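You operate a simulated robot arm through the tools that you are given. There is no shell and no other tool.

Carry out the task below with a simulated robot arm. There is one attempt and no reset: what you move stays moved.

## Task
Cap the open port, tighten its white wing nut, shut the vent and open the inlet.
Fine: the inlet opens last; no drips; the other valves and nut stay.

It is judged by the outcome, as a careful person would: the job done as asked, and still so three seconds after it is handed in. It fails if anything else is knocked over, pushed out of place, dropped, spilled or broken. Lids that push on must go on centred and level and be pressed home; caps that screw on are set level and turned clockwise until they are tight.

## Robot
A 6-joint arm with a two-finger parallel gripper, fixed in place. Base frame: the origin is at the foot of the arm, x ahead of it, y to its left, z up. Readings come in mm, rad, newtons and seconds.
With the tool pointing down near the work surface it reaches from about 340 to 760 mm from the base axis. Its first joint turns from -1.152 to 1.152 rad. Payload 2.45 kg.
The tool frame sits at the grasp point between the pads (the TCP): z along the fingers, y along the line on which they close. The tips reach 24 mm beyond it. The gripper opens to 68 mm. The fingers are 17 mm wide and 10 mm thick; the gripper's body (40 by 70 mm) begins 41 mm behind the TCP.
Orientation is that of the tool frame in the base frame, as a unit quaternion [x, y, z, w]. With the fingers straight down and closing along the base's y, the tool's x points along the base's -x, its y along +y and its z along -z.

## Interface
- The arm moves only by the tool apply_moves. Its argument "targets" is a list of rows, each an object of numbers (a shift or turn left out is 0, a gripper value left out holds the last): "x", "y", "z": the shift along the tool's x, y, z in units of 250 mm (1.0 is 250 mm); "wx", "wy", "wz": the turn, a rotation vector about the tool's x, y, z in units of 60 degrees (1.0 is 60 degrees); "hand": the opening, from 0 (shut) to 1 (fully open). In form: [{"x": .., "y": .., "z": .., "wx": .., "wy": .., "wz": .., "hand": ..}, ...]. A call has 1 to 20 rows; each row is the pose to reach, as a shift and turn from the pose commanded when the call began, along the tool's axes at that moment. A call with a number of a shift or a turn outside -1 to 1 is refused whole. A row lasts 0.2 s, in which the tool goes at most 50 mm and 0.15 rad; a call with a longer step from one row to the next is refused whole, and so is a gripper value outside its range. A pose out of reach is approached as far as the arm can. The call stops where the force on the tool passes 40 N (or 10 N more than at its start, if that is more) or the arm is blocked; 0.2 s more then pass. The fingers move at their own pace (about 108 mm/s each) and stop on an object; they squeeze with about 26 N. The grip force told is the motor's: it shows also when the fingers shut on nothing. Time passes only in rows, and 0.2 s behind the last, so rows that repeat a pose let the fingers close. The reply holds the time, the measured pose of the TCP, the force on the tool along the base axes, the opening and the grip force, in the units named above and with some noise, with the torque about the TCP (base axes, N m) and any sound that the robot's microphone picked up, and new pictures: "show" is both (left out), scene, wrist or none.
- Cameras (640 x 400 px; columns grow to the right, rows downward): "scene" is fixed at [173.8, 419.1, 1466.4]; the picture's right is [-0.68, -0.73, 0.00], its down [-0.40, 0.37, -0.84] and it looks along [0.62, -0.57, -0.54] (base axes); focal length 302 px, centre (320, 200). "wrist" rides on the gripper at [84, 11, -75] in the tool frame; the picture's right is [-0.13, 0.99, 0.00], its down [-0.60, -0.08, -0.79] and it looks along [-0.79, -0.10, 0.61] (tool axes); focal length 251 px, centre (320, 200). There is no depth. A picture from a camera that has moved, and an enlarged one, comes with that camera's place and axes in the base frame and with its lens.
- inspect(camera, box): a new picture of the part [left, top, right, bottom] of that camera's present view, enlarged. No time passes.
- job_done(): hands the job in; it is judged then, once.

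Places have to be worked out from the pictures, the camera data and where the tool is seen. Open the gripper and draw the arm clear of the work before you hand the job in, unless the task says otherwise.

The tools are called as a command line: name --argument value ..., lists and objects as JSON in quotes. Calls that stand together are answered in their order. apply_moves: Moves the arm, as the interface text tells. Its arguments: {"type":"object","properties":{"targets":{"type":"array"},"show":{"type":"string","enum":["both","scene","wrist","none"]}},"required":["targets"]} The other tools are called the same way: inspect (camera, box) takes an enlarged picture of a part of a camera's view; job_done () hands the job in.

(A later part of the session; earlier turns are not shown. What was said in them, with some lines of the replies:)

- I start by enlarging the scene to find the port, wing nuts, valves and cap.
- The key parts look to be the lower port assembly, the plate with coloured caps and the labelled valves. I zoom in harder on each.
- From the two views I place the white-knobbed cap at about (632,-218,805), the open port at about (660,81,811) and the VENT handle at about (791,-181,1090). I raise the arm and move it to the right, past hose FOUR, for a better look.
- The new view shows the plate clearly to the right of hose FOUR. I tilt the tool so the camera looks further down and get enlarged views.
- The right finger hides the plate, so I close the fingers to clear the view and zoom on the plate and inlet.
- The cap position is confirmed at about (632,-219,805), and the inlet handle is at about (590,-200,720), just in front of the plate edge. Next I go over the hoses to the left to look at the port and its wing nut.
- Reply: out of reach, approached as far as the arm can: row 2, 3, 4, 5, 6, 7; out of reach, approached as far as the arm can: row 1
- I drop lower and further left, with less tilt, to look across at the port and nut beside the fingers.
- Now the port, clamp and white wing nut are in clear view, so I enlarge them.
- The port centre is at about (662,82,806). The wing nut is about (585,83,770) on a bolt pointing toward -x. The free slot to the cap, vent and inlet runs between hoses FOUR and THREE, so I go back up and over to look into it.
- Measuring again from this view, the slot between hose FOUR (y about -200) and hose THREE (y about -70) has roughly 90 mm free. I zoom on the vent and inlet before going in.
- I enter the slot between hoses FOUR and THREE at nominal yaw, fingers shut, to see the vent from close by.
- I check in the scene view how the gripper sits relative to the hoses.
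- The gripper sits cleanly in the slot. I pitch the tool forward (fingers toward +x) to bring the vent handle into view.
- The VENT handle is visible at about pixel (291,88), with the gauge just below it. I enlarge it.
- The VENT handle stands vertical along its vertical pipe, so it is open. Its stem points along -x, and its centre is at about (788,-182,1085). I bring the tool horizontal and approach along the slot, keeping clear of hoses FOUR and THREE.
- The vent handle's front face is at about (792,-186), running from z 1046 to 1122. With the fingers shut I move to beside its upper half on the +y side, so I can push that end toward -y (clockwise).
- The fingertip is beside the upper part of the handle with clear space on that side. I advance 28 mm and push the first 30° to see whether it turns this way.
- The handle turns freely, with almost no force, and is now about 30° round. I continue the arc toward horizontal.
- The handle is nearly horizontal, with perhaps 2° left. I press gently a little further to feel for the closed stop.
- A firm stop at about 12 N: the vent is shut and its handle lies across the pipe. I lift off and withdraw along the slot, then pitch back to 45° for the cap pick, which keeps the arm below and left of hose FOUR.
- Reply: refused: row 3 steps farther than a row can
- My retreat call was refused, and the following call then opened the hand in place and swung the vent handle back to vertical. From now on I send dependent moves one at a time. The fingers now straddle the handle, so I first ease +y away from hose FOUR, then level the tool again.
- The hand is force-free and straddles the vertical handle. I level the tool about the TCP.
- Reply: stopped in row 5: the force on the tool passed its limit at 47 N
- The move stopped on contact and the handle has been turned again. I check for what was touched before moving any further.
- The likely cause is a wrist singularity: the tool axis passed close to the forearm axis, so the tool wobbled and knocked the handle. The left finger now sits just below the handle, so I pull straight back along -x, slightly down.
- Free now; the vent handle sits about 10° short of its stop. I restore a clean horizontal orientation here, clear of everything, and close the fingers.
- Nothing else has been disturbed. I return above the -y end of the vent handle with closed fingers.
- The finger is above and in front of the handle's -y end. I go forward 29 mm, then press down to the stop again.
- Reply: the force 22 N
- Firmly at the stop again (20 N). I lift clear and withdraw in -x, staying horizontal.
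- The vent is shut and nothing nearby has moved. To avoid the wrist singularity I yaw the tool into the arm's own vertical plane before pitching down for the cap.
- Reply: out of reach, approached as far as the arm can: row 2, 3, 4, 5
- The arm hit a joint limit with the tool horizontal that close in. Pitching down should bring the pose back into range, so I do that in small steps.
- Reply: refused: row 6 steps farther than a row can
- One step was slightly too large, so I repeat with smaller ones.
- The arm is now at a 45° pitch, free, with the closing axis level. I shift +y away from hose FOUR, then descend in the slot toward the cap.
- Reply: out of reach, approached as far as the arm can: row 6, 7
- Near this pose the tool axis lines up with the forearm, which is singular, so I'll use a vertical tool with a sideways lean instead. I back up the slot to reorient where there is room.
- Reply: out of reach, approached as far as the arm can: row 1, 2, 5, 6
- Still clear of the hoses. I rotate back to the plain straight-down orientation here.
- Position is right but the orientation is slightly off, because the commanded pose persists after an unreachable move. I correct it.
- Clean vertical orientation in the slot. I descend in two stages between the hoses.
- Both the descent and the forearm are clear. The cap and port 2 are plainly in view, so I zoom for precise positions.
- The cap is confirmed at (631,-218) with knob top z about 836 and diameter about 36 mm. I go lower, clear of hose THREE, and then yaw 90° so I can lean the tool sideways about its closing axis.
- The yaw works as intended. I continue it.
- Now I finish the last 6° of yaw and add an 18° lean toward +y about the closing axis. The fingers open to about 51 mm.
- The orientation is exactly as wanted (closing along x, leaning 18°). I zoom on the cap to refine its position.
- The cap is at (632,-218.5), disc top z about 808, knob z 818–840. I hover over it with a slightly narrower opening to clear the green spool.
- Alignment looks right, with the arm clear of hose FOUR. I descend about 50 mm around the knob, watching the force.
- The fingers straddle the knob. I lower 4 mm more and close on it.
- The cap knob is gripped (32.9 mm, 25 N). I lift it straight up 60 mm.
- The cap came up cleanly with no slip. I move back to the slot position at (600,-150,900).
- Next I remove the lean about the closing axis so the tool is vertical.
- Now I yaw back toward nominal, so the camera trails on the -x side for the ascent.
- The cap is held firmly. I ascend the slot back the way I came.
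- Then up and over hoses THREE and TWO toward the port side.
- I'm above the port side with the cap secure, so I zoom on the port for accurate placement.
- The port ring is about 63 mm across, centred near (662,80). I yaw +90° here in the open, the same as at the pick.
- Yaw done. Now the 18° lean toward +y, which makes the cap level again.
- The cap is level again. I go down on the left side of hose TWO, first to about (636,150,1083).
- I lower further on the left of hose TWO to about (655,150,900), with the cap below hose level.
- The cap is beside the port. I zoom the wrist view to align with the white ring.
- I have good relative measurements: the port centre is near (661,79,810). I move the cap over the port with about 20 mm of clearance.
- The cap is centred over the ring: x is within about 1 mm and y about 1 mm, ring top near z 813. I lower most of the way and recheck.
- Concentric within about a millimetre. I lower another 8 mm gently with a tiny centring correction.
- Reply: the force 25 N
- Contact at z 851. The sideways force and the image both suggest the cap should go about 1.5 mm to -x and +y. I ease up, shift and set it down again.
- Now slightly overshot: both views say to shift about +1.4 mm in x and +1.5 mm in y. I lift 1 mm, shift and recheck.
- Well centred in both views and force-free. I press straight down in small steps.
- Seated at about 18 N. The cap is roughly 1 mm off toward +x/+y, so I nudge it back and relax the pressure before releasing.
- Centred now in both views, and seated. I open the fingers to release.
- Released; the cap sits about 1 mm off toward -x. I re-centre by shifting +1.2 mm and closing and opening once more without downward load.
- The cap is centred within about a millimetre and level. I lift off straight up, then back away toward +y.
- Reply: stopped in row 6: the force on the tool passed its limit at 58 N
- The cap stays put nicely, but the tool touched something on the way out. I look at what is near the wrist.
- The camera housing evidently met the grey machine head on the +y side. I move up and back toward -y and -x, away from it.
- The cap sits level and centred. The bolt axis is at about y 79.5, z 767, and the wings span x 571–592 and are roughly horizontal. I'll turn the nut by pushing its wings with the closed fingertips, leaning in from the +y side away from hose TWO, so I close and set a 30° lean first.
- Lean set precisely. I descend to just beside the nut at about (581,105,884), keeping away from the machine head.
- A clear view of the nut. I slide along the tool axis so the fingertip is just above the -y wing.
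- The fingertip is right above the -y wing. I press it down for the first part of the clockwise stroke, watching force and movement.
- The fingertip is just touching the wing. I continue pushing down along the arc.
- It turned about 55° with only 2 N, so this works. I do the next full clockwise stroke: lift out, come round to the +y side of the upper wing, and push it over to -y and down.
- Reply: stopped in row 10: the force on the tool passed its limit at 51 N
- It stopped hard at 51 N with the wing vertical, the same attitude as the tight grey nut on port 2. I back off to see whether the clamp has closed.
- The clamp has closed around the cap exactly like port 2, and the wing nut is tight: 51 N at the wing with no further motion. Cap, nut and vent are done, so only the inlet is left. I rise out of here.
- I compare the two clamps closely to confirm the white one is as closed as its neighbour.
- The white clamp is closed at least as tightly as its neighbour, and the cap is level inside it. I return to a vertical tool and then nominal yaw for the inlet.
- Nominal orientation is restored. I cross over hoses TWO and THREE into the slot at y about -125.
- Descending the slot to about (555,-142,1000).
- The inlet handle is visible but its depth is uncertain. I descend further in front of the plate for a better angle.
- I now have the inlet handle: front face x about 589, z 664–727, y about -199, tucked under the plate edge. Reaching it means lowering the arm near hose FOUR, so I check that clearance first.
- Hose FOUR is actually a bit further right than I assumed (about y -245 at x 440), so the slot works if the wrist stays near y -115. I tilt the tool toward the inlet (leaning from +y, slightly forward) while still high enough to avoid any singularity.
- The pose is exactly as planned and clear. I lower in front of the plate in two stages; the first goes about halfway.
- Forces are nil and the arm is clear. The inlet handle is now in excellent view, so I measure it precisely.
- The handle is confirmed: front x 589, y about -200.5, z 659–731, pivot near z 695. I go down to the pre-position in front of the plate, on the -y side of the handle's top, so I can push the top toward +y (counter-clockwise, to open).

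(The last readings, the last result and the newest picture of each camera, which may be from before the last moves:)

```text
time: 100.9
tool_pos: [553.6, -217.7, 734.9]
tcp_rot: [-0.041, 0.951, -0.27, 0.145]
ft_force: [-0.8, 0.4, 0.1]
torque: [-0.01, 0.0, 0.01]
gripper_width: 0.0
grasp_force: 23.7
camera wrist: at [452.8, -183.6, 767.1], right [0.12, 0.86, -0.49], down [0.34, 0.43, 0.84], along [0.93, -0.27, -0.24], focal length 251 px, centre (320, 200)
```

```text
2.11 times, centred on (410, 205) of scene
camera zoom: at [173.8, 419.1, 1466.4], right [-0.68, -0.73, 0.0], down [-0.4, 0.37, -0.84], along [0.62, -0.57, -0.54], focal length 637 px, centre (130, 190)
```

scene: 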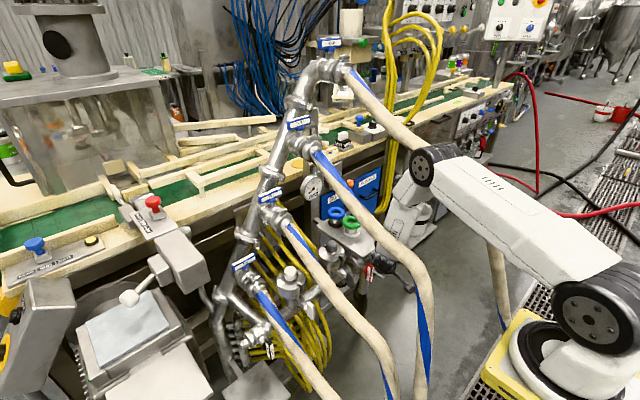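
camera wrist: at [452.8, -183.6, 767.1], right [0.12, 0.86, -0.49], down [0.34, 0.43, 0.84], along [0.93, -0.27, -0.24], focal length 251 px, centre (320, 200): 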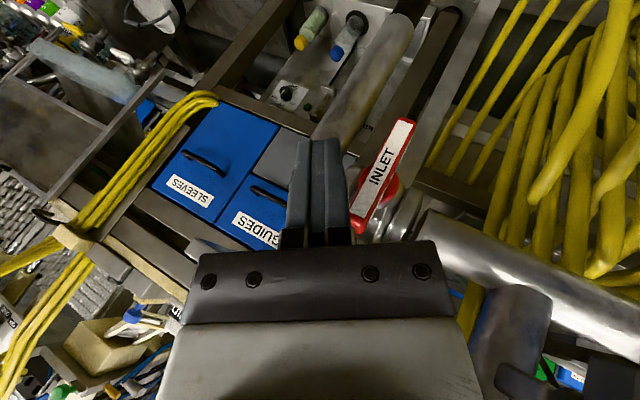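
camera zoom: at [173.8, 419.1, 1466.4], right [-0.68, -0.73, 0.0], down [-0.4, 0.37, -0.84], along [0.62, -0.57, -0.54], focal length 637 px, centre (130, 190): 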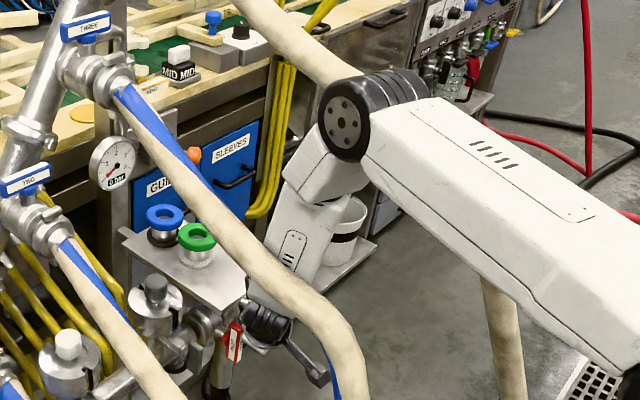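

No contact and no force. I advance 29 mm in +x so the fingertip sits beside the handle's top on its -y side.

apply_moves --targets '[{"x": -0.04, "z": 0.013}, {"x": -0.08, "z": 0.025}, {"x": -0.111, "z": 0.035}, {"x": -0.111, "z": 0.035}]' --show "wrist"

inspect --camera "wrist" --box '[250, 60, 450, 260]'

inspect --camera "scene" --box '[340, 230, 420, 300]'

```text
time: 101.6
tool_pos: [569.9, -217.7, 730.3]
tcp_rot: [-0.037, 0.953, -0.268, 0.136]
ft_force: [-1.7, -0.6, 0.0]
torque: [-0.02, -0.07, 0.01]
gripper_width: 0.0
grasp_force: 23.9
stopped in row 3: the force on the tool passed its limit at 49 N (the readings are from after the stop); the commanded pose is now the measured one
camera wrist: at [469.1, -182.5, 765.2], right [0.12, 0.87, -0.48], down [0.36, 0.42, 0.84], along [0.93, -0.28, -0.26], focal length 251 px, centre (320, 200)
```

wrist: 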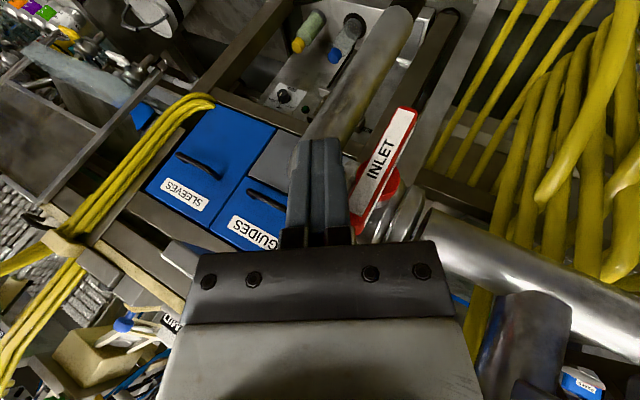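

```text
2.00 times, centred on (350, 160) of wrist
camera zoom: at [469.1, -182.5, 765.2], right [0.12, 0.87, -0.48], down [0.36, 0.42, 0.84], along [0.93, -0.28, -0.26], focal length 503 px, centre (260, 280)
```

zoom: 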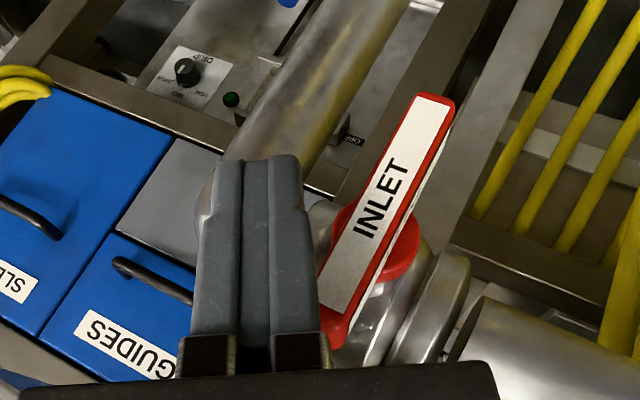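

```text
5.71 times, centred on (380, 265) of scene
camera zoom: at [173.8, 419.1, 1466.4], right [-0.68, -0.73, 0.0], down [-0.4, 0.37, -0.84], along [0.62, -0.57, -0.54], focal length 1728 px, centre (-23, -171)
```

zoom: 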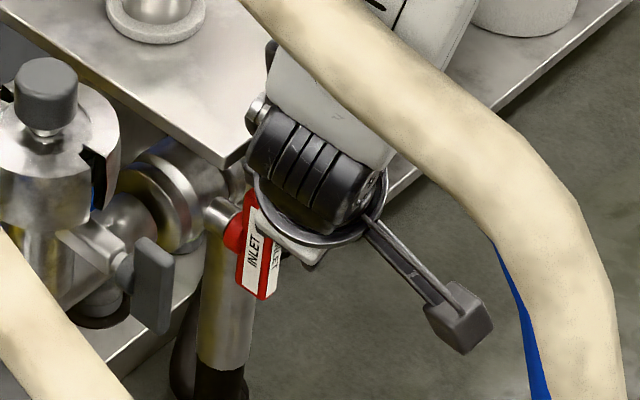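

It stopped on contact: the finger's edge met the handle's front corner, because I was about 2 mm too close. I back off, shift 7 mm further to -y and restore the exact tilt.

apply_moves --targets '[{"x": 0.0534, "z": -0.0168, "wy": -0.01}, {"x": 0.052, "y": -0.0364, "z": -0.0224, "wx": 0.004, "wy": -0.019, "wz": -0.003}, {"x": 0.052, "y": -0.0364, "z": -0.0224, "wx": 0.004, "wy": -0.019, "wz": -0.003}]' --show "none"

inspect --camera "wrist" --box '[250, 60, 450, 260]'

```text
time: 102.4
tool_pos: [555.5, -223.9, 738.4]
tcp_rot: [-0.042, 0.951, -0.268, 0.146]
ft_force: [0.6, 0.2, 0.3]
torque: [0.02, -0.02, -0.01]
gripper_width: 0.0
grasp_force: 23.6
```

```text
2.00 times, centred on (350, 160) of wrist
camera zoom: at [454.4, -190.2, 770.7], right [0.12, 0.86, -0.49], down [0.34, 0.42, 0.84], along [0.93, -0.27, -0.24], focal length 503 px, centre (260, 280)
```

zoom: 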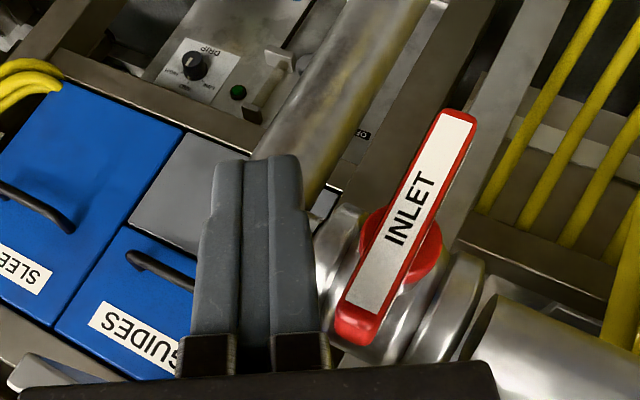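

Clear again. I advance +27 mm on the -y side of the handle.

apply_moves --targets '[{"x": -0.035, "y": 0.001, "z": 0.013}, {"x": -0.07, "y": 0.002, "z": 0.026}, {"x": -0.101, "y": 0.004, "z": 0.039}, {"x": -0.101, "y": 0.004, "z": 0.039}]' --show "none"

inspect --camera "wrist" --box '[250, 60, 450, 260]'

```text
time: 103.2
tool_pos: [568.1, -224.3, 731.2]
tcp_rot: [-0.038, 0.953, -0.266, 0.138]
ft_force: [-2.2, 0.0, -0.8]
torque: [0.0, -0.08, 0.02]
gripper_width: 0.1
grasp_force: 23.5
stopped in row 3: the force on the tool passed its limit at 50 N (the readings are from after the stop); the commanded pose is now the measured one
```

```text
2.00 times, centred on (350, 160) of wrist
camera zoom: at [469.1, -189.4, 765.1], right [0.13, 0.87, -0.48], down [0.36, 0.42, 0.84], along [0.93, -0.28, -0.26], focal length 503 px, centre (260, 280)
```

zoom: 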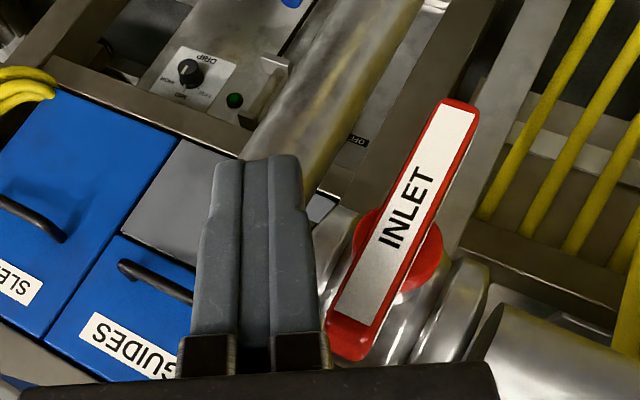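

It stopped at the same x again although I was 7 mm further left, so it isn't the handle corner. I look closely around the fingertip and body for the real obstacle.

inspect --camera "wrist" --box '[280, 120, 400, 220]'

inspect --camera "scene" --box '[360, 240, 410, 285]'

inspect --camera "scene" --box '[370, 120, 470, 260]'

```text
4.00 times, centred on (340, 170) of wrist
camera zoom: at [469.1, -189.4, 765.1], right [0.13, 0.87, -0.48], down [0.36, 0.42, 0.84], along [0.93, -0.28, -0.26], focal length 1006 px, centre (240, 320)
```

zoom: 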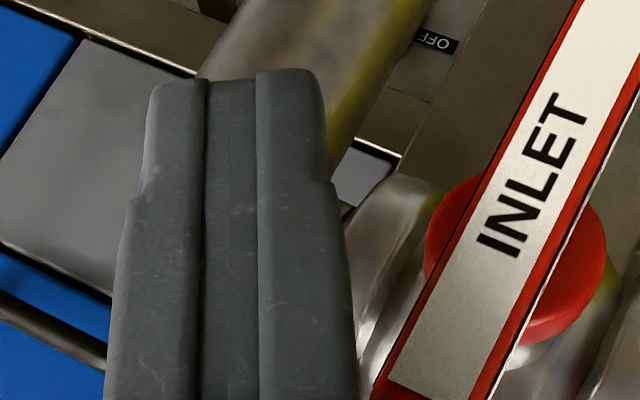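

```text
8.89 times, centred on (385, 262) of scene
camera zoom: at [173.8, 419.1, 1466.4], right [-0.68, -0.73, 0.0], down [-0.4, 0.37, -0.84], along [0.62, -0.57, -0.54], focal length 2689 px, centre (-258, -356)
```

zoom: 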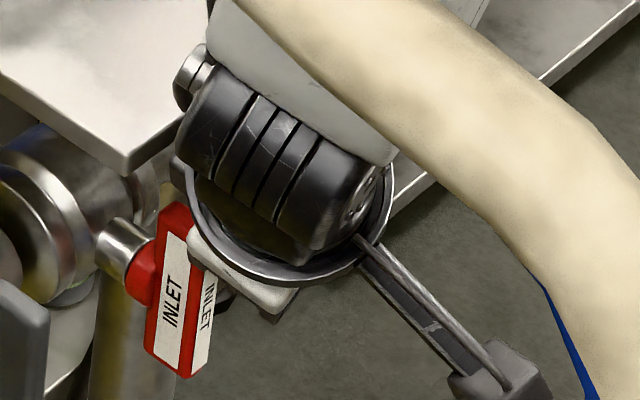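

```text
2.86 times, centred on (420, 190) of scene
camera zoom: at [173.8, 419.1, 1466.4], right [-0.68, -0.73, 0.0], down [-0.4, 0.37, -0.84], along [0.62, -0.57, -0.54], focal length 864 px, centre (34, 229)
```

zoom: 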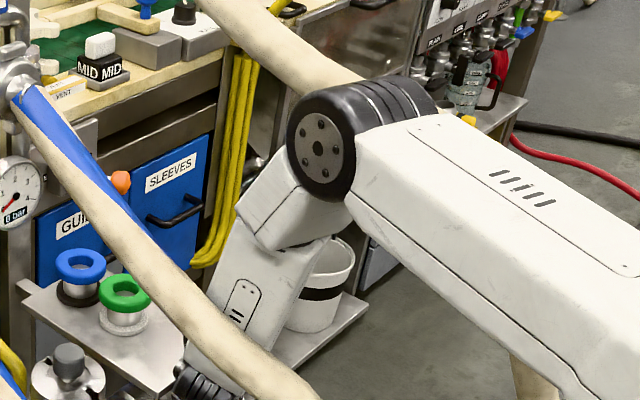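

The nearest thing to the tool there is the plate's front edge: the flange ring sits too close to it at this pitch. I back off and pitch the tool further (wrist further from the plate, more lean) while keeping the wrist in the slot.

apply_moves --targets '[{"x": 0.0685, "y": -0.006, "z": -0.0345}, {"x": 0.0685, "y": -0.006, "z": -0.0345, "wx": 0.053, "wy": -0.085, "wz": -0.021}, {"x": 0.0685, "y": -0.006, "z": -0.0345, "wx": 0.1053, "wy": -0.171, "wz": -0.0427}, {"x": 0.0685, "y": -0.006, "z": -0.0345, "wx": 0.1053, "wy": -0.171, "wz": -0.0427}]'

inspect --camera "scene" --box '[340, 230, 420, 300]'

inspect --camera "wrist" --box '[250, 60, 450, 260]'

```text
time: 104.2
tool_pos: [549.9, -223.8, 735.4]
tcp_rot: [-0.075, 0.919, -0.318, 0.219]
ft_force: [0.4, 0.5, 1.2]
torque: [0.0, 0.02, -0.02]
gripper_width: 0.0
grasp_force: 23.7
camera wrist: at [443.5, -197.3, 750.3], right [0.12, 0.82, -0.57], down [0.18, 0.54, 0.82], along [0.98, -0.2, -0.08], focal length 251 px, centre (320, 200)
```

scene: 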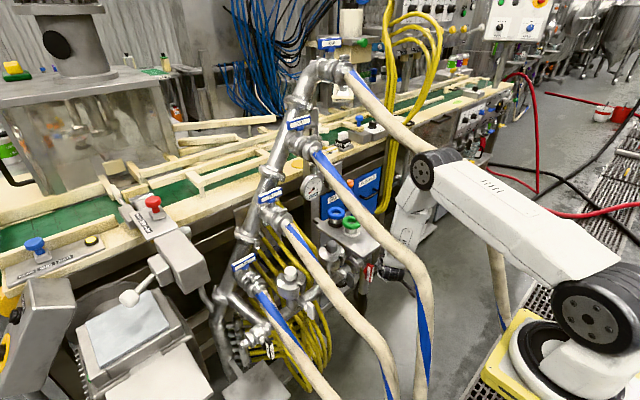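
wrist: 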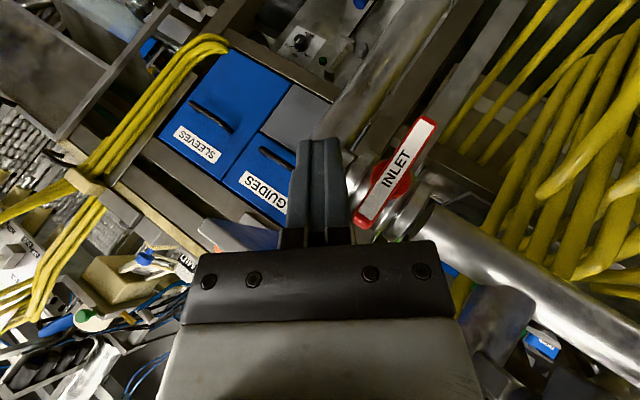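

```text
5.71 times, centred on (380, 265) of scene
camera zoom: at [173.8, 419.1, 1466.4], right [-0.68, -0.73, 0.0], down [-0.4, 0.37, -0.84], along [0.62, -0.57, -0.54], focal length 1728 px, centre (-23, -171)
```

zoom: 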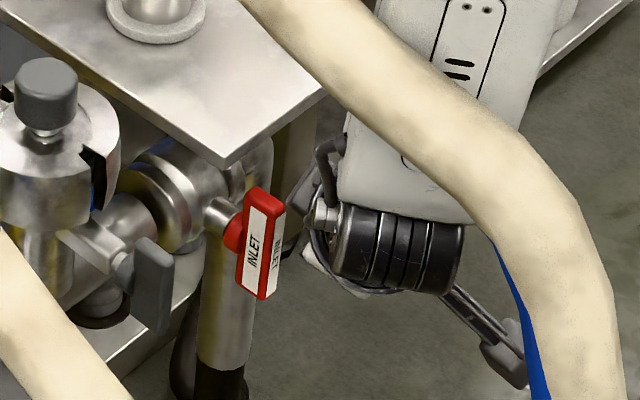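

```text
2.00 times, centred on (350, 160) of wrist
camera zoom: at [443.5, -197.3, 750.3], right [0.12, 0.82, -0.57], down [0.18, 0.54, 0.82], along [0.98, -0.2, -0.08], focal length 503 px, centre (260, 280)
```

zoom: 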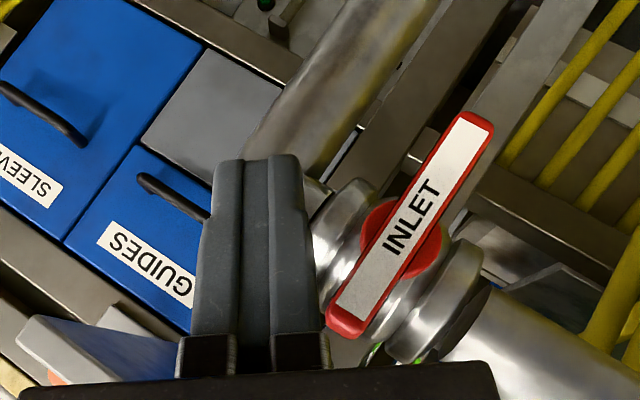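

Now the wrist has good clearance from the plate. I advance alongside the handle's -y side again.

apply_moves --targets '[{"x": -0.034, "y": 0.002, "z": 0.02}, {"x": -0.068, "y": 0.004, "z": 0.04}, {"x": -0.101, "y": 0.006, "z": 0.06}, {"x": -0.101, "y": 0.006, "z": 0.06}]' --show "none"

inspect --camera "wrist" --box '[250, 60, 450, 260]'

inspect --camera "scene" --box '[340, 230, 420, 300]'

```text
time: 105.2
tool_pos: [577.7, -224.2, 732.0]
tcp_rot: [-0.074, 0.92, -0.318, 0.219]
ft_force: [-0.2, -0.8, 0.6]
torque: [0.0, -0.03, 0.01]
gripper_width: 0.0
grasp_force: 24.0
```

```text
2.00 times, centred on (350, 160) of wrist
camera zoom: at [471.4, -197.1, 746.8], right [0.12, 0.82, -0.57], down [0.18, 0.54, 0.82], along [0.98, -0.2, -0.09], focal length 503 px, centre (260, 280)
```

zoom: 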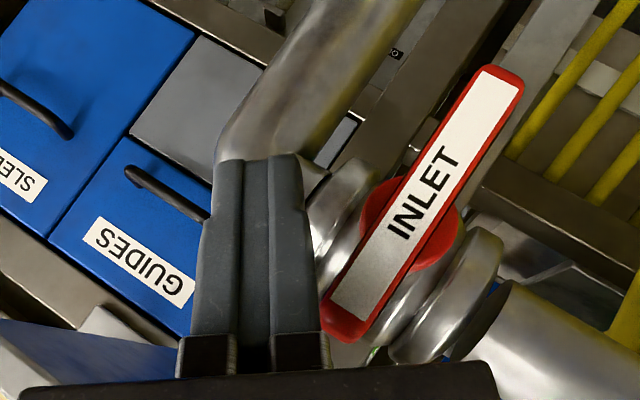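

```text
5.71 times, centred on (380, 265) of scene
camera zoom: at [173.8, 419.1, 1466.4], right [-0.68, -0.73, 0.0], down [-0.4, 0.37, -0.84], along [0.62, -0.57, -0.54], focal length 1728 px, centre (-23, -171)
```

zoom: 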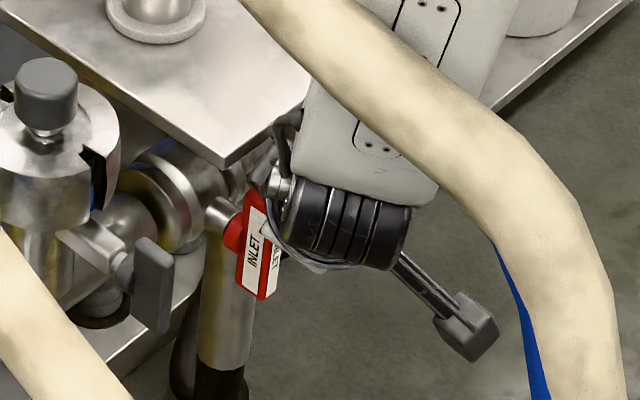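

Free this time, and the fingertip is beside the handle's upper end. Vent, cap and nut are done, so I begin pushing the top toward +y to open the inlet, a short first stretch to test the direction.

apply_moves --targets '[{"x": -0.0145, "y": 0.0267, "z": -0.0155}, {"x": -0.024, "y": 0.0487, "z": -0.0345, "wx": -0.0194, "wz": 0.0098}, {"x": -0.0335, "y": 0.0678, "z": -0.0533, "wx": -0.067, "wz": 0.0338}, {"x": -0.0335, "y": 0.0678, "z": -0.0533, "wx": -0.067, "wz": 0.0338}]' --show "none"

inspect --camera "wrist" --box '[250, 60, 450, 260]'

inspect --camera "scene" --box '[340, 230, 420, 300]'

```text
time: 106.2
tool_pos: [575.9, -201.1, 733.2]
tcp_rot: [-0.066, 0.933, -0.278, 0.218]
ft_force: [-18.3, -12.1, -19.0]
torque: [0.31, -0.62, 0.07]
gripper_width: 0.2
grasp_force: 23.8
```

```text
2.00 times, centred on (350, 160) of wrist
camera zoom: at [469.8, -175.1, 750.9], right [0.12, 0.86, -0.5], down [0.19, 0.47, 0.86], along [0.97, -0.19, -0.11], focal length 503 px, centre (260, 280)
```

zoom: 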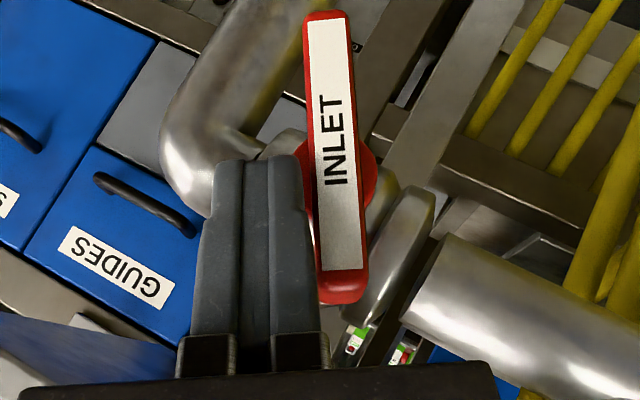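

```text
5.71 times, centred on (380, 265) of scene
camera zoom: at [173.8, 418.7, 1466.5], right [-0.68, -0.73, 0.0], down [-0.4, 0.37, -0.84], along [0.62, -0.57, -0.54], focal length 1728 px, centre (-23, -171)
```

zoom: 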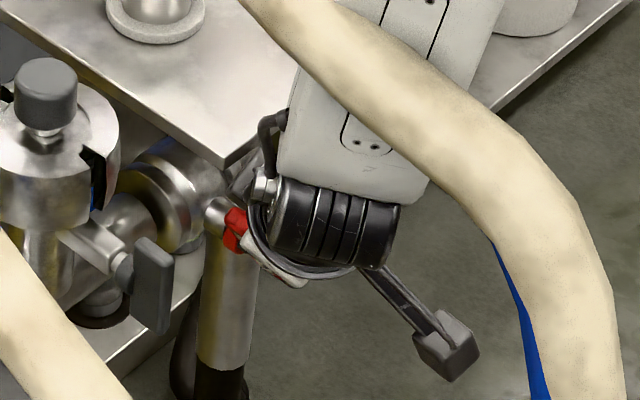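

The handle is turning the right way, about 33° already. But the torque shows the flange now touches the plate's front edge near (605,-173,803), so I pitch the tool further back about the fingertip to relieve that.

apply_moves --targets '[{"x": 0.012, "z": 0.0, "wy": -0.06}, {"x": 0.016, "z": 0.001, "wy": -0.13}, {"x": 0.019, "z": 0.002, "wy": -0.19}, {"x": 0.019, "z": 0.002, "wy": -0.19}]' --show "none"

inspect --camera "wrist" --box '[250, 60, 450, 260]'

inspect --camera "scene" --box '[340, 230, 420, 300]'

```text
time: 107.2
tool_pos: [576.9, -201.9, 733.6]
tcp_rot: [-0.093, 0.904, -0.273, 0.314]
ft_force: [0.8, 0.2, 0.3]
torque: [0.03, 0.02, -0.02]
gripper_width: 0.0
grasp_force: 23.4
```

```text
2.00 times, centred on (350, 160) of wrist
camera zoom: at [466.1, -188.5, 731.0], right [0.1, 0.87, -0.48], down [-0.02, 0.49, 0.87], along [0.99, -0.08, 0.06], focal length 503 px, centre (260, 280)
```

zoom: 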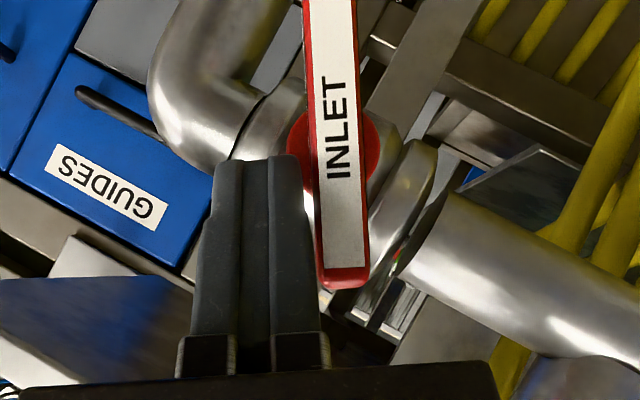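

```text
5.71 times, centred on (380, 265) of scene
camera zoom: at [173.8, 419.1, 1466.4], right [-0.68, -0.73, 0.0], down [-0.4, 0.37, -0.84], along [0.62, -0.57, -0.54], focal length 1728 px, centre (-23, -171)
```

zoom: 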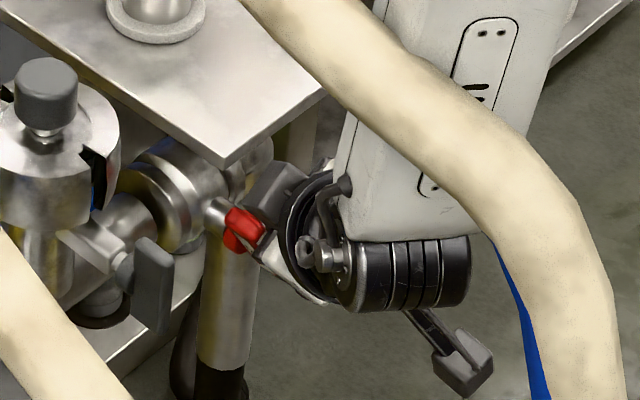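

All contact forces are gone. I continue the push toward +y and down, gradually reducing the lean so the wrist stays clear of hose THREE.

apply_moves --targets '[{"x": -0.0055, "y": 0.0186, "z": -0.018}, {"x": -0.0158, "y": 0.036, "z": -0.0312, "wx": -0.0065, "wz": 0.0052}, {"x": -0.0246, "y": 0.061, "z": -0.0424, "wx": -0.0457, "wz": 0.0361}, {"x": -0.0246, "y": 0.0901, "z": -0.0426, "wx": -0.0835, "wz": 0.066}, {"x": -0.017, "y": 0.1168, "z": -0.0332, "wx": -0.111, "wz": 0.0876}, {"x": -0.017, "y": 0.1168, "z": -0.0332, "wx": -0.111, "wz": 0.0876}]' --show "none"

inspect --camera "wrist" --box '[250, 60, 450, 260]'

inspect --camera "scene" --box '[340, 230, 420, 300]'

```text
time: 108.3
tool_pos: [579.0, -172.0, 730.7]
tcp_rot: [-0.065, 0.919, -0.225, 0.317]
ft_force: [-13.8, 2.4, 20.3]
torque: [0.01, 0.13, 0.04]
gripper_width: 0.0
grasp_force: 23.8
out of reach, approached as far as the arm can: row 4, 5
stopped in row 5: the force on the tool passed its limit at 59 N (the readings are from after the stop); the commanded pose is now the measured one
```

```text
2.00 times, centred on (350, 160) of wrist
camera zoom: at [468.5, -156.4, 730.6], right [0.13, 0.92, -0.38], down [-0.01, 0.38, 0.92], along [0.99, -0.11, 0.06], focal length 503 px, centre (260, 280)
```

zoom: 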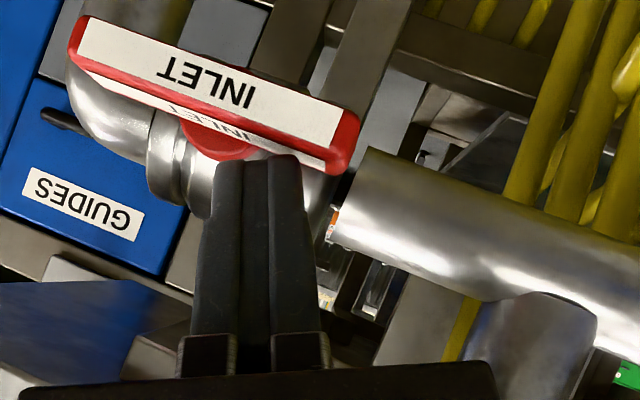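

```text
5.71 times, centred on (380, 265) of scene
camera zoom: at [173.1, 419.3, 1466.4], right [-0.68, -0.73, 0.0], down [-0.4, 0.37, -0.84], along [0.62, -0.57, -0.54], focal length 1728 px, centre (-23, -171)
```

zoom: 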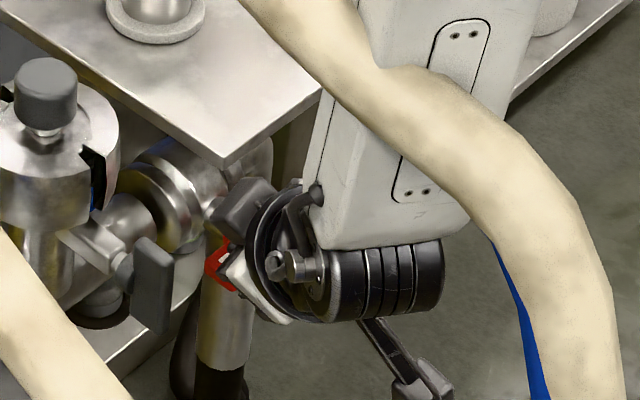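

The inlet handle now lies horizontal, parallel to its pipe, and hit a firm stop, so the inlet is open. I lift the finger off it gently and withdraw in -x and -y, away from hose THREE.

apply_moves --targets '[{"x": -0.0177, "y": -0.0146, "z": -0.0223}, {"x": 0.0156, "y": -0.0372, "z": -0.0569}, {"x": 0.072, "y": -0.0747, "z": -0.1004}, {"x": 0.072, "y": -0.0747, "z": -0.1004}]' --show "none"

inspect --camera "scene" --box '[330, 200, 430, 300]'

inspect --camera "wrist" --box '[220, 40, 460, 260]'

```text
time: 109.3
tool_pos: [556.7, -171.0, 746.1]
tcp_rot: [-0.063, 0.92, -0.23, 0.312]
ft_force: [0.5, 0.6, -0.4]
torque: [-0.02, 0.0, 0.03]
gripper_width: 0.1
grasp_force: 23.8
out of reach, approached as far as the arm can: row 3, 4
```

```text
4.00 times, centred on (380, 250) of scene
camera zoom: at [173.8, 419.1, 1466.4], right [-0.68, -0.73, 0.0], down [-0.4, 0.37, -0.84], along [0.62, -0.57, -0.54], focal length 1210 px, centre (80, 0)
```

zoom: 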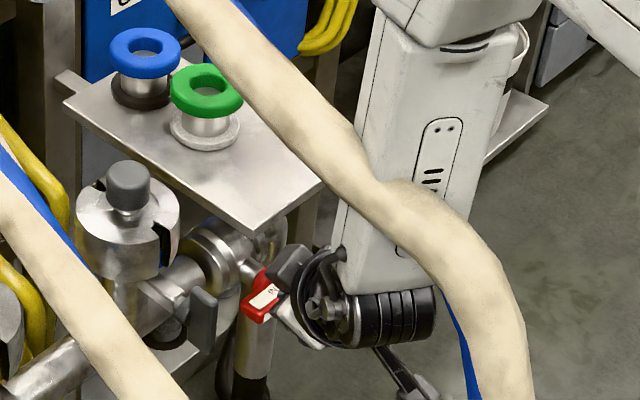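

```text
1.82 times, centred on (340, 150) of wrist
camera zoom: at [447.1, -154.6, 747.4], right [0.13, 0.91, -0.39], down [0.0, 0.39, 0.92], along [0.99, -0.12, 0.05], focal length 457 px, centre (284, 291)
```

zoom: 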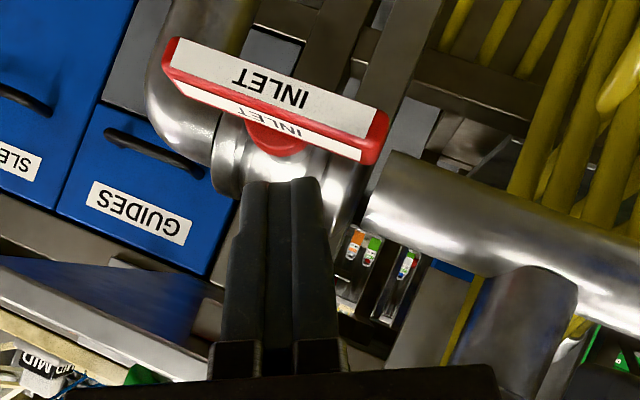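

The inlet stays open. The forearm looks close to hose THREE and the pose is near a joint limit, so I raise the tool with less pitch and shift toward -y.

apply_moves --targets '[{"x": -0.04, "y": -0.045, "z": -0.03, "wy": 0.04}, {"x": -0.085, "y": -0.075, "z": -0.055, "wy": 0.1}, {"x": -0.156, "y": -0.137, "z": -0.131, "wy": 0.19}, {"x": -0.244, "y": -0.21, "z": -0.243, "wy": 0.19}, {"x": -0.244, "y": -0.21, "z": -0.243, "wy": 0.19}]'

inspect --camera "scene" --box '[330, 180, 450, 300]'

```text
time: 110.5
tool_pos: [566.4, -179.9, 846.8]
tcp_rot: [-0.043, 0.946, -0.23, 0.223]
ft_force: [0.2, 0.0, 0.0]
torque: [0.0, 0.01, 0.0]
gripper_width: 0.0
grasp_force: 23.2
camera wrist: at [459.7, -153.8, 865.8], right [0.14, 0.91, -0.4], down [0.19, 0.37, 0.91], along [0.97, -0.2, -0.12], focal length 251 px, centre (320, 200)
```

scene: 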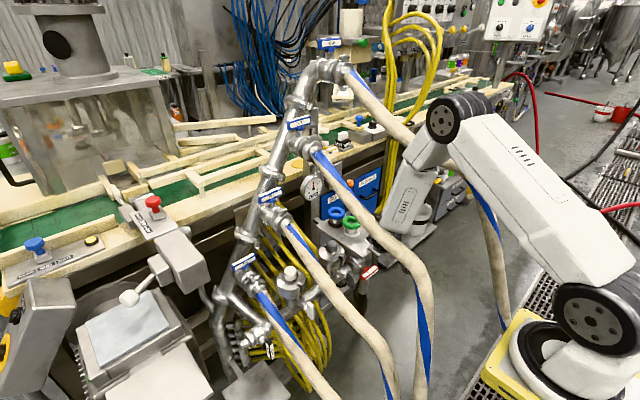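
wrist: 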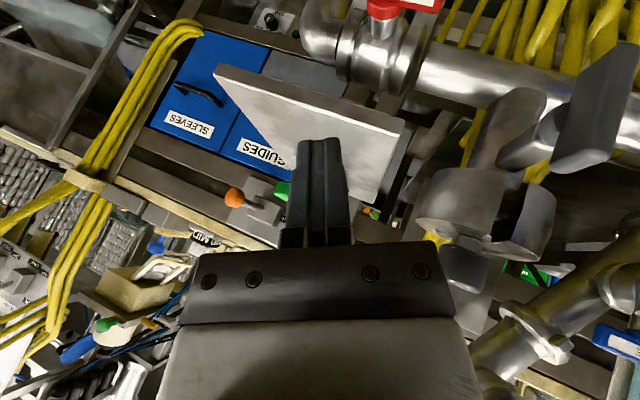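

```text
3.33 times, centred on (390, 240) of scene
camera zoom: at [173.8, 419.1, 1466.4], right [-0.68, -0.73, 0.0], down [-0.4, 0.37, -0.84], along [0.62, -0.57, -0.54], focal length 1008 px, centre (87, 67)
```

zoom: 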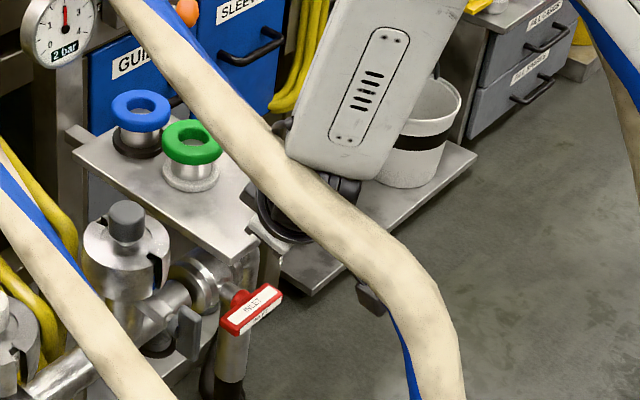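

The gauge now reads 2 bar: the inlet is open, and nothing else has moved. I return to a vertical tool, keeping the wrist centred in the slot.

apply_moves --targets '[{"x": -0.012, "y": -0.0574, "z": -0.0215, "wx": -0.045, "wy": 0.0435, "wz": 0.0084}, {"x": -0.0277, "y": -0.0616, "z": -0.0714, "wx": -0.135, "wy": 0.13, "wz": 0.025}, {"x": -0.044, "y": -0.0442, "z": -0.1234, "wx": -0.2245, "wy": 0.2175, "wz": 0.042}, {"x": -0.0607, "y": -0.0233, "z": -0.167, "wx": -0.314, "wy": 0.3045, "wz": 0.0588}, {"x": -0.0725, "y": -0.0057, "z": -0.2013, "wx": -0.391, "wy": 0.378, "wz": 0.073}, {"x": -0.0844, "y": 0.01, "z": -0.2295, "wx": -0.449, "wy": 0.435, "wz": 0.084}, {"x": -0.0844, "y": 0.01, "z": -0.2295, "wx": -0.449, "wy": 0.435, "wz": 0.084}]'

inspect --camera "scene" --box '[280, 170, 400, 300]'

```text
time: 112.1
tool_pos: [559.3, -149.6, 901.0]
tcp_rot: [0.002, 1.0, 0.0, 0.0]
ft_force: [0.6, 0.0, 0.3]
torque: [-0.01, -0.02, 0.02]
gripper_width: 0.0
grasp_force: 23.2
out of reach, approached as far as the arm can: row 3, 4
camera wrist: at [477.5, -137.5, 974.9], right [0.13, 0.99, 0.0], down [0.6, -0.08, 0.79], along [0.79, -0.1, -0.61], focal length 251 px, centre (320, 200)
```

scene: 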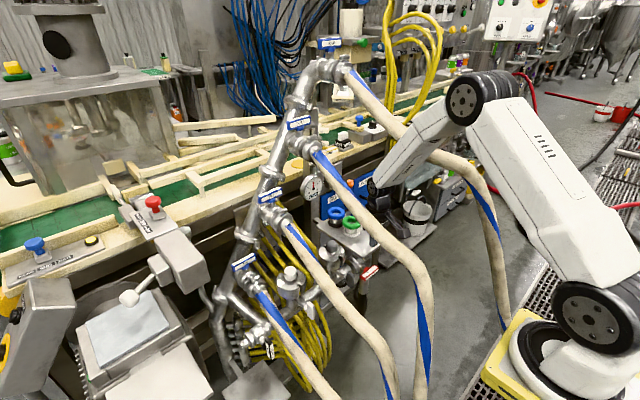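
wrist: 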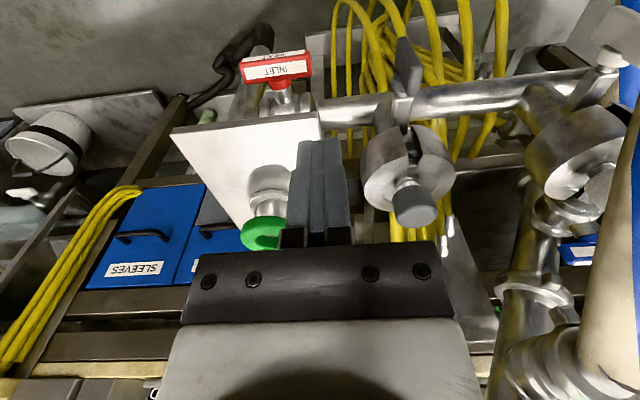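

```text
3.08 times, centred on (340, 235) of scene
camera zoom: at [173.8, 419.1, 1466.4], right [-0.68, -0.73, 0.0], down [-0.4, 0.37, -0.84], along [0.62, -0.57, -0.54], focal length 931 px, centre (258, 92)
```

zoom: 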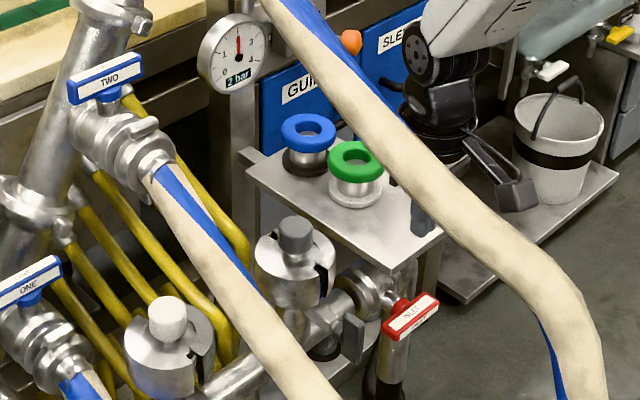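

Everything looks right: inlet handle along the pipe, 2 bar, both clamps closed. I ascend out of the slot.

apply_moves --targets '[{"z": -0.14, "y": 0.02}, {"z": -0.28, "y": 0.035, "x": 0.02}, {"z": -0.42, "y": 0.04, "x": 0.04}, {"z": -0.56, "y": 0.04, "x": 0.06}, {"z": -0.7, "y": 0.045, "x": 0.08}, {"z": -0.84, "y": 0.05, "x": 0.11}, {"z": -0.98, "y": 0.06, "x": 0.13}, {"z": -0.98, "y": 0.06, "x": 0.13}]' --show "none"

```text
time: 113.9
tool_pos: [524.9, -133.8, 1148.6]
tcp_rot: [0.001, 1.0, 0.001, -0.001]
ft_force: [0.5, 0.4, 0.0]
torque: [0.01, 0.01, 0.0]
gripper_width: 0.0
grasp_force: 24.0
```

Now up to the starting height, with the gripper open and clear of everything.

apply_moves --targets '[{"z": -0.17, "y": 0.05, "x": 0.03}, {"z": -0.34, "y": 0.1, "x": 0.06}, {"z": -0.51, "y": 0.15, "x": 0.1}, {"z": -0.6, "y": 0.2, "x": 0.15, "hand": 1}, {"z": -0.6, "y": 0.2, "x": 0.15, "hand": 1}, {"z": -0.6, "y": 0.2, "x": 0.15, "hand": 1}]'

inspect --camera "scene" --box '[200, 120, 420, 320]'

inspect --camera "scene" --box '[295, 140, 355, 210]'

inspect --camera "scene" --box '[262, 260, 392, 340]'

inspect --camera "wrist" --box '[200, 0, 480, 240]'

```text
time: 115.3
tool_pos: [488.7, -85.2, 1298.0]
tcp_rot: [0.002, 1.0, 0.001, -0.001]
ft_force: [-0.1, 0.1, -0.2]
torque: [0.0, 0.01, -0.03]
gripper_width: 68.1
grasp_force: 0.0
camera wrist: at [406.4, -73.5, 1372.0], right [0.13, 0.99, 0.0], down [0.6, -0.08, 0.79], along [0.79, -0.1, -0.61], focal length 251 px, centre (320, 200)
```

scene: 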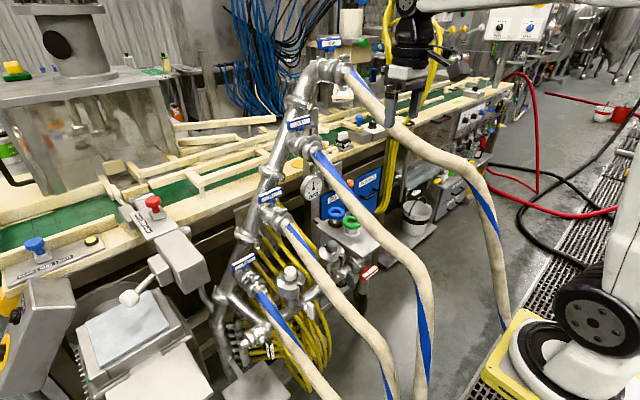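
wrist: 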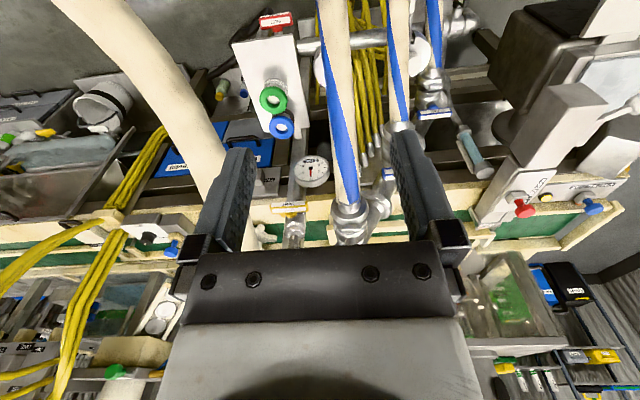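

```text
2.00 times, centred on (310, 220) of scene
camera zoom: at [173.8, 419.1, 1466.4], right [-0.68, -0.73, 0.0], down [-0.4, 0.37, -0.84], along [0.62, -0.57, -0.54], focal length 605 px, centre (340, 160)
```

zoom: 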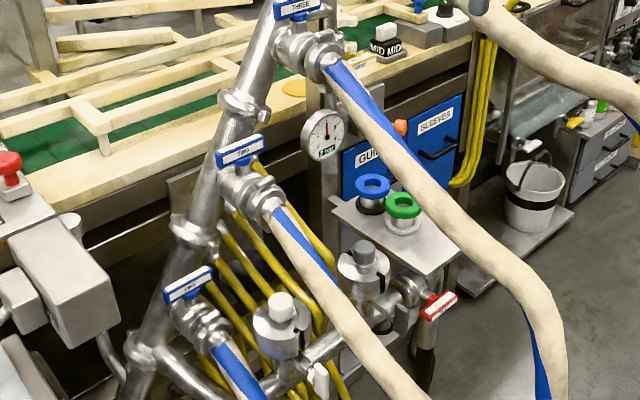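

```text
5.71 times, centred on (325, 175) of scene
camera zoom: at [173.8, 419.1, 1466.4], right [-0.68, -0.73, 0.0], down [-0.4, 0.37, -0.84], along [0.62, -0.57, -0.54], focal length 1728 px, centre (291, 343)
```

zoom: 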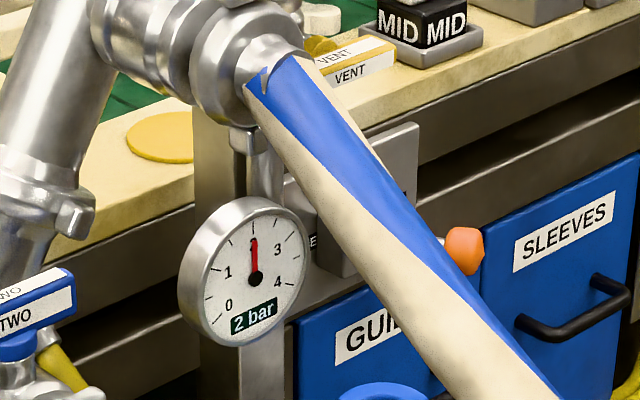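

```text
4.92 times, centred on (327, 300) of scene
camera zoom: at [173.8, 419.1, 1466.4], right [-0.68, -0.73, 0.0], down [-0.4, 0.37, -0.84], along [0.62, -0.57, -0.54], focal length 1489 px, centre (286, -292)
```

zoom: 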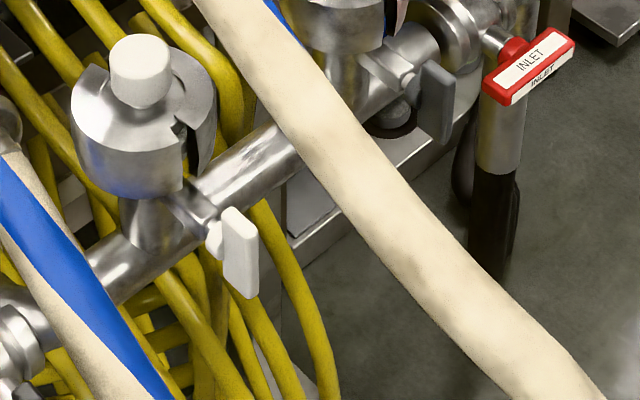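

```text
1.67 times, centred on (340, 120) of wrist
camera zoom: at [406.4, -73.5, 1372.0], right [0.13, 0.99, 0.0], down [0.6, -0.08, 0.79], along [0.79, -0.1, -0.61], focal length 419 px, centre (287, 333)
```

zoom: 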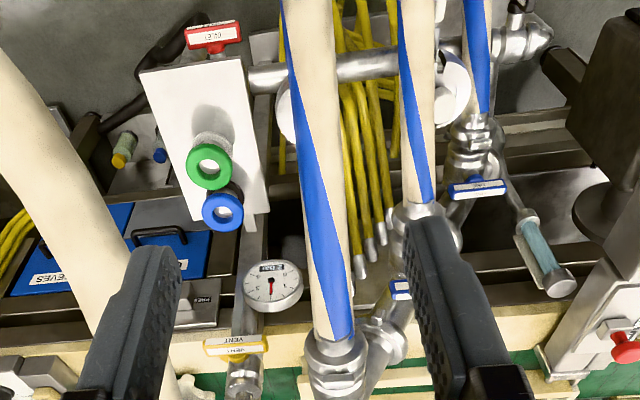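

The final check shows everything as asked:
- **Cap and nut:** the cap is held level in its closed clamp, and the white wing nut is tight.
- **Vent:** its handle lies across the pipe, so it is shut.
- **Inlet:** its handle lies along the pipe, so it is open. The gauge holds 2 bar with no drips visible.
- **Other valves and nut:** they are as they were.

The arm is clear and the gripper is open, so I hand the job in.

job_done

```text
The job is handed in.
```

The job is handed in. The port is capped, its white wing nut is tight, the vent is shut and the inlet was opened last. At my final check the gauge read a steady 2 bar, I could see no drips, and the other valves and the grey nut were as I found them.

Several things did not go cleanly along the way:

- **Vent turned twice:** one of my moves was refused, and the next one swung the vent handle back open. I shut it again to its stop before going on. In between, a wobble of the wrist knocked the handle at 47 N.
- **Contact with the machine head:** after setting the cap, something stopped the arm at 58 N. I think the camera housing met the grey machine head on the left. I saw no damage or movement there.
- **Contact with the plate:** while reaching for the inlet, the gripper mount appears to have pressed the front edge of the cap plate, twice at about 50 N and once at about 29 N. The plate and the two coloured fittings still on it look unmoved.
- **Hose THREE:** the forearm came close enough to hose THREE that it appeared to press into it in the picture. The hose looks the same as before.

The cap sat about 1 mm from centre before the clamp closed. With the clamp closed, it looks level.
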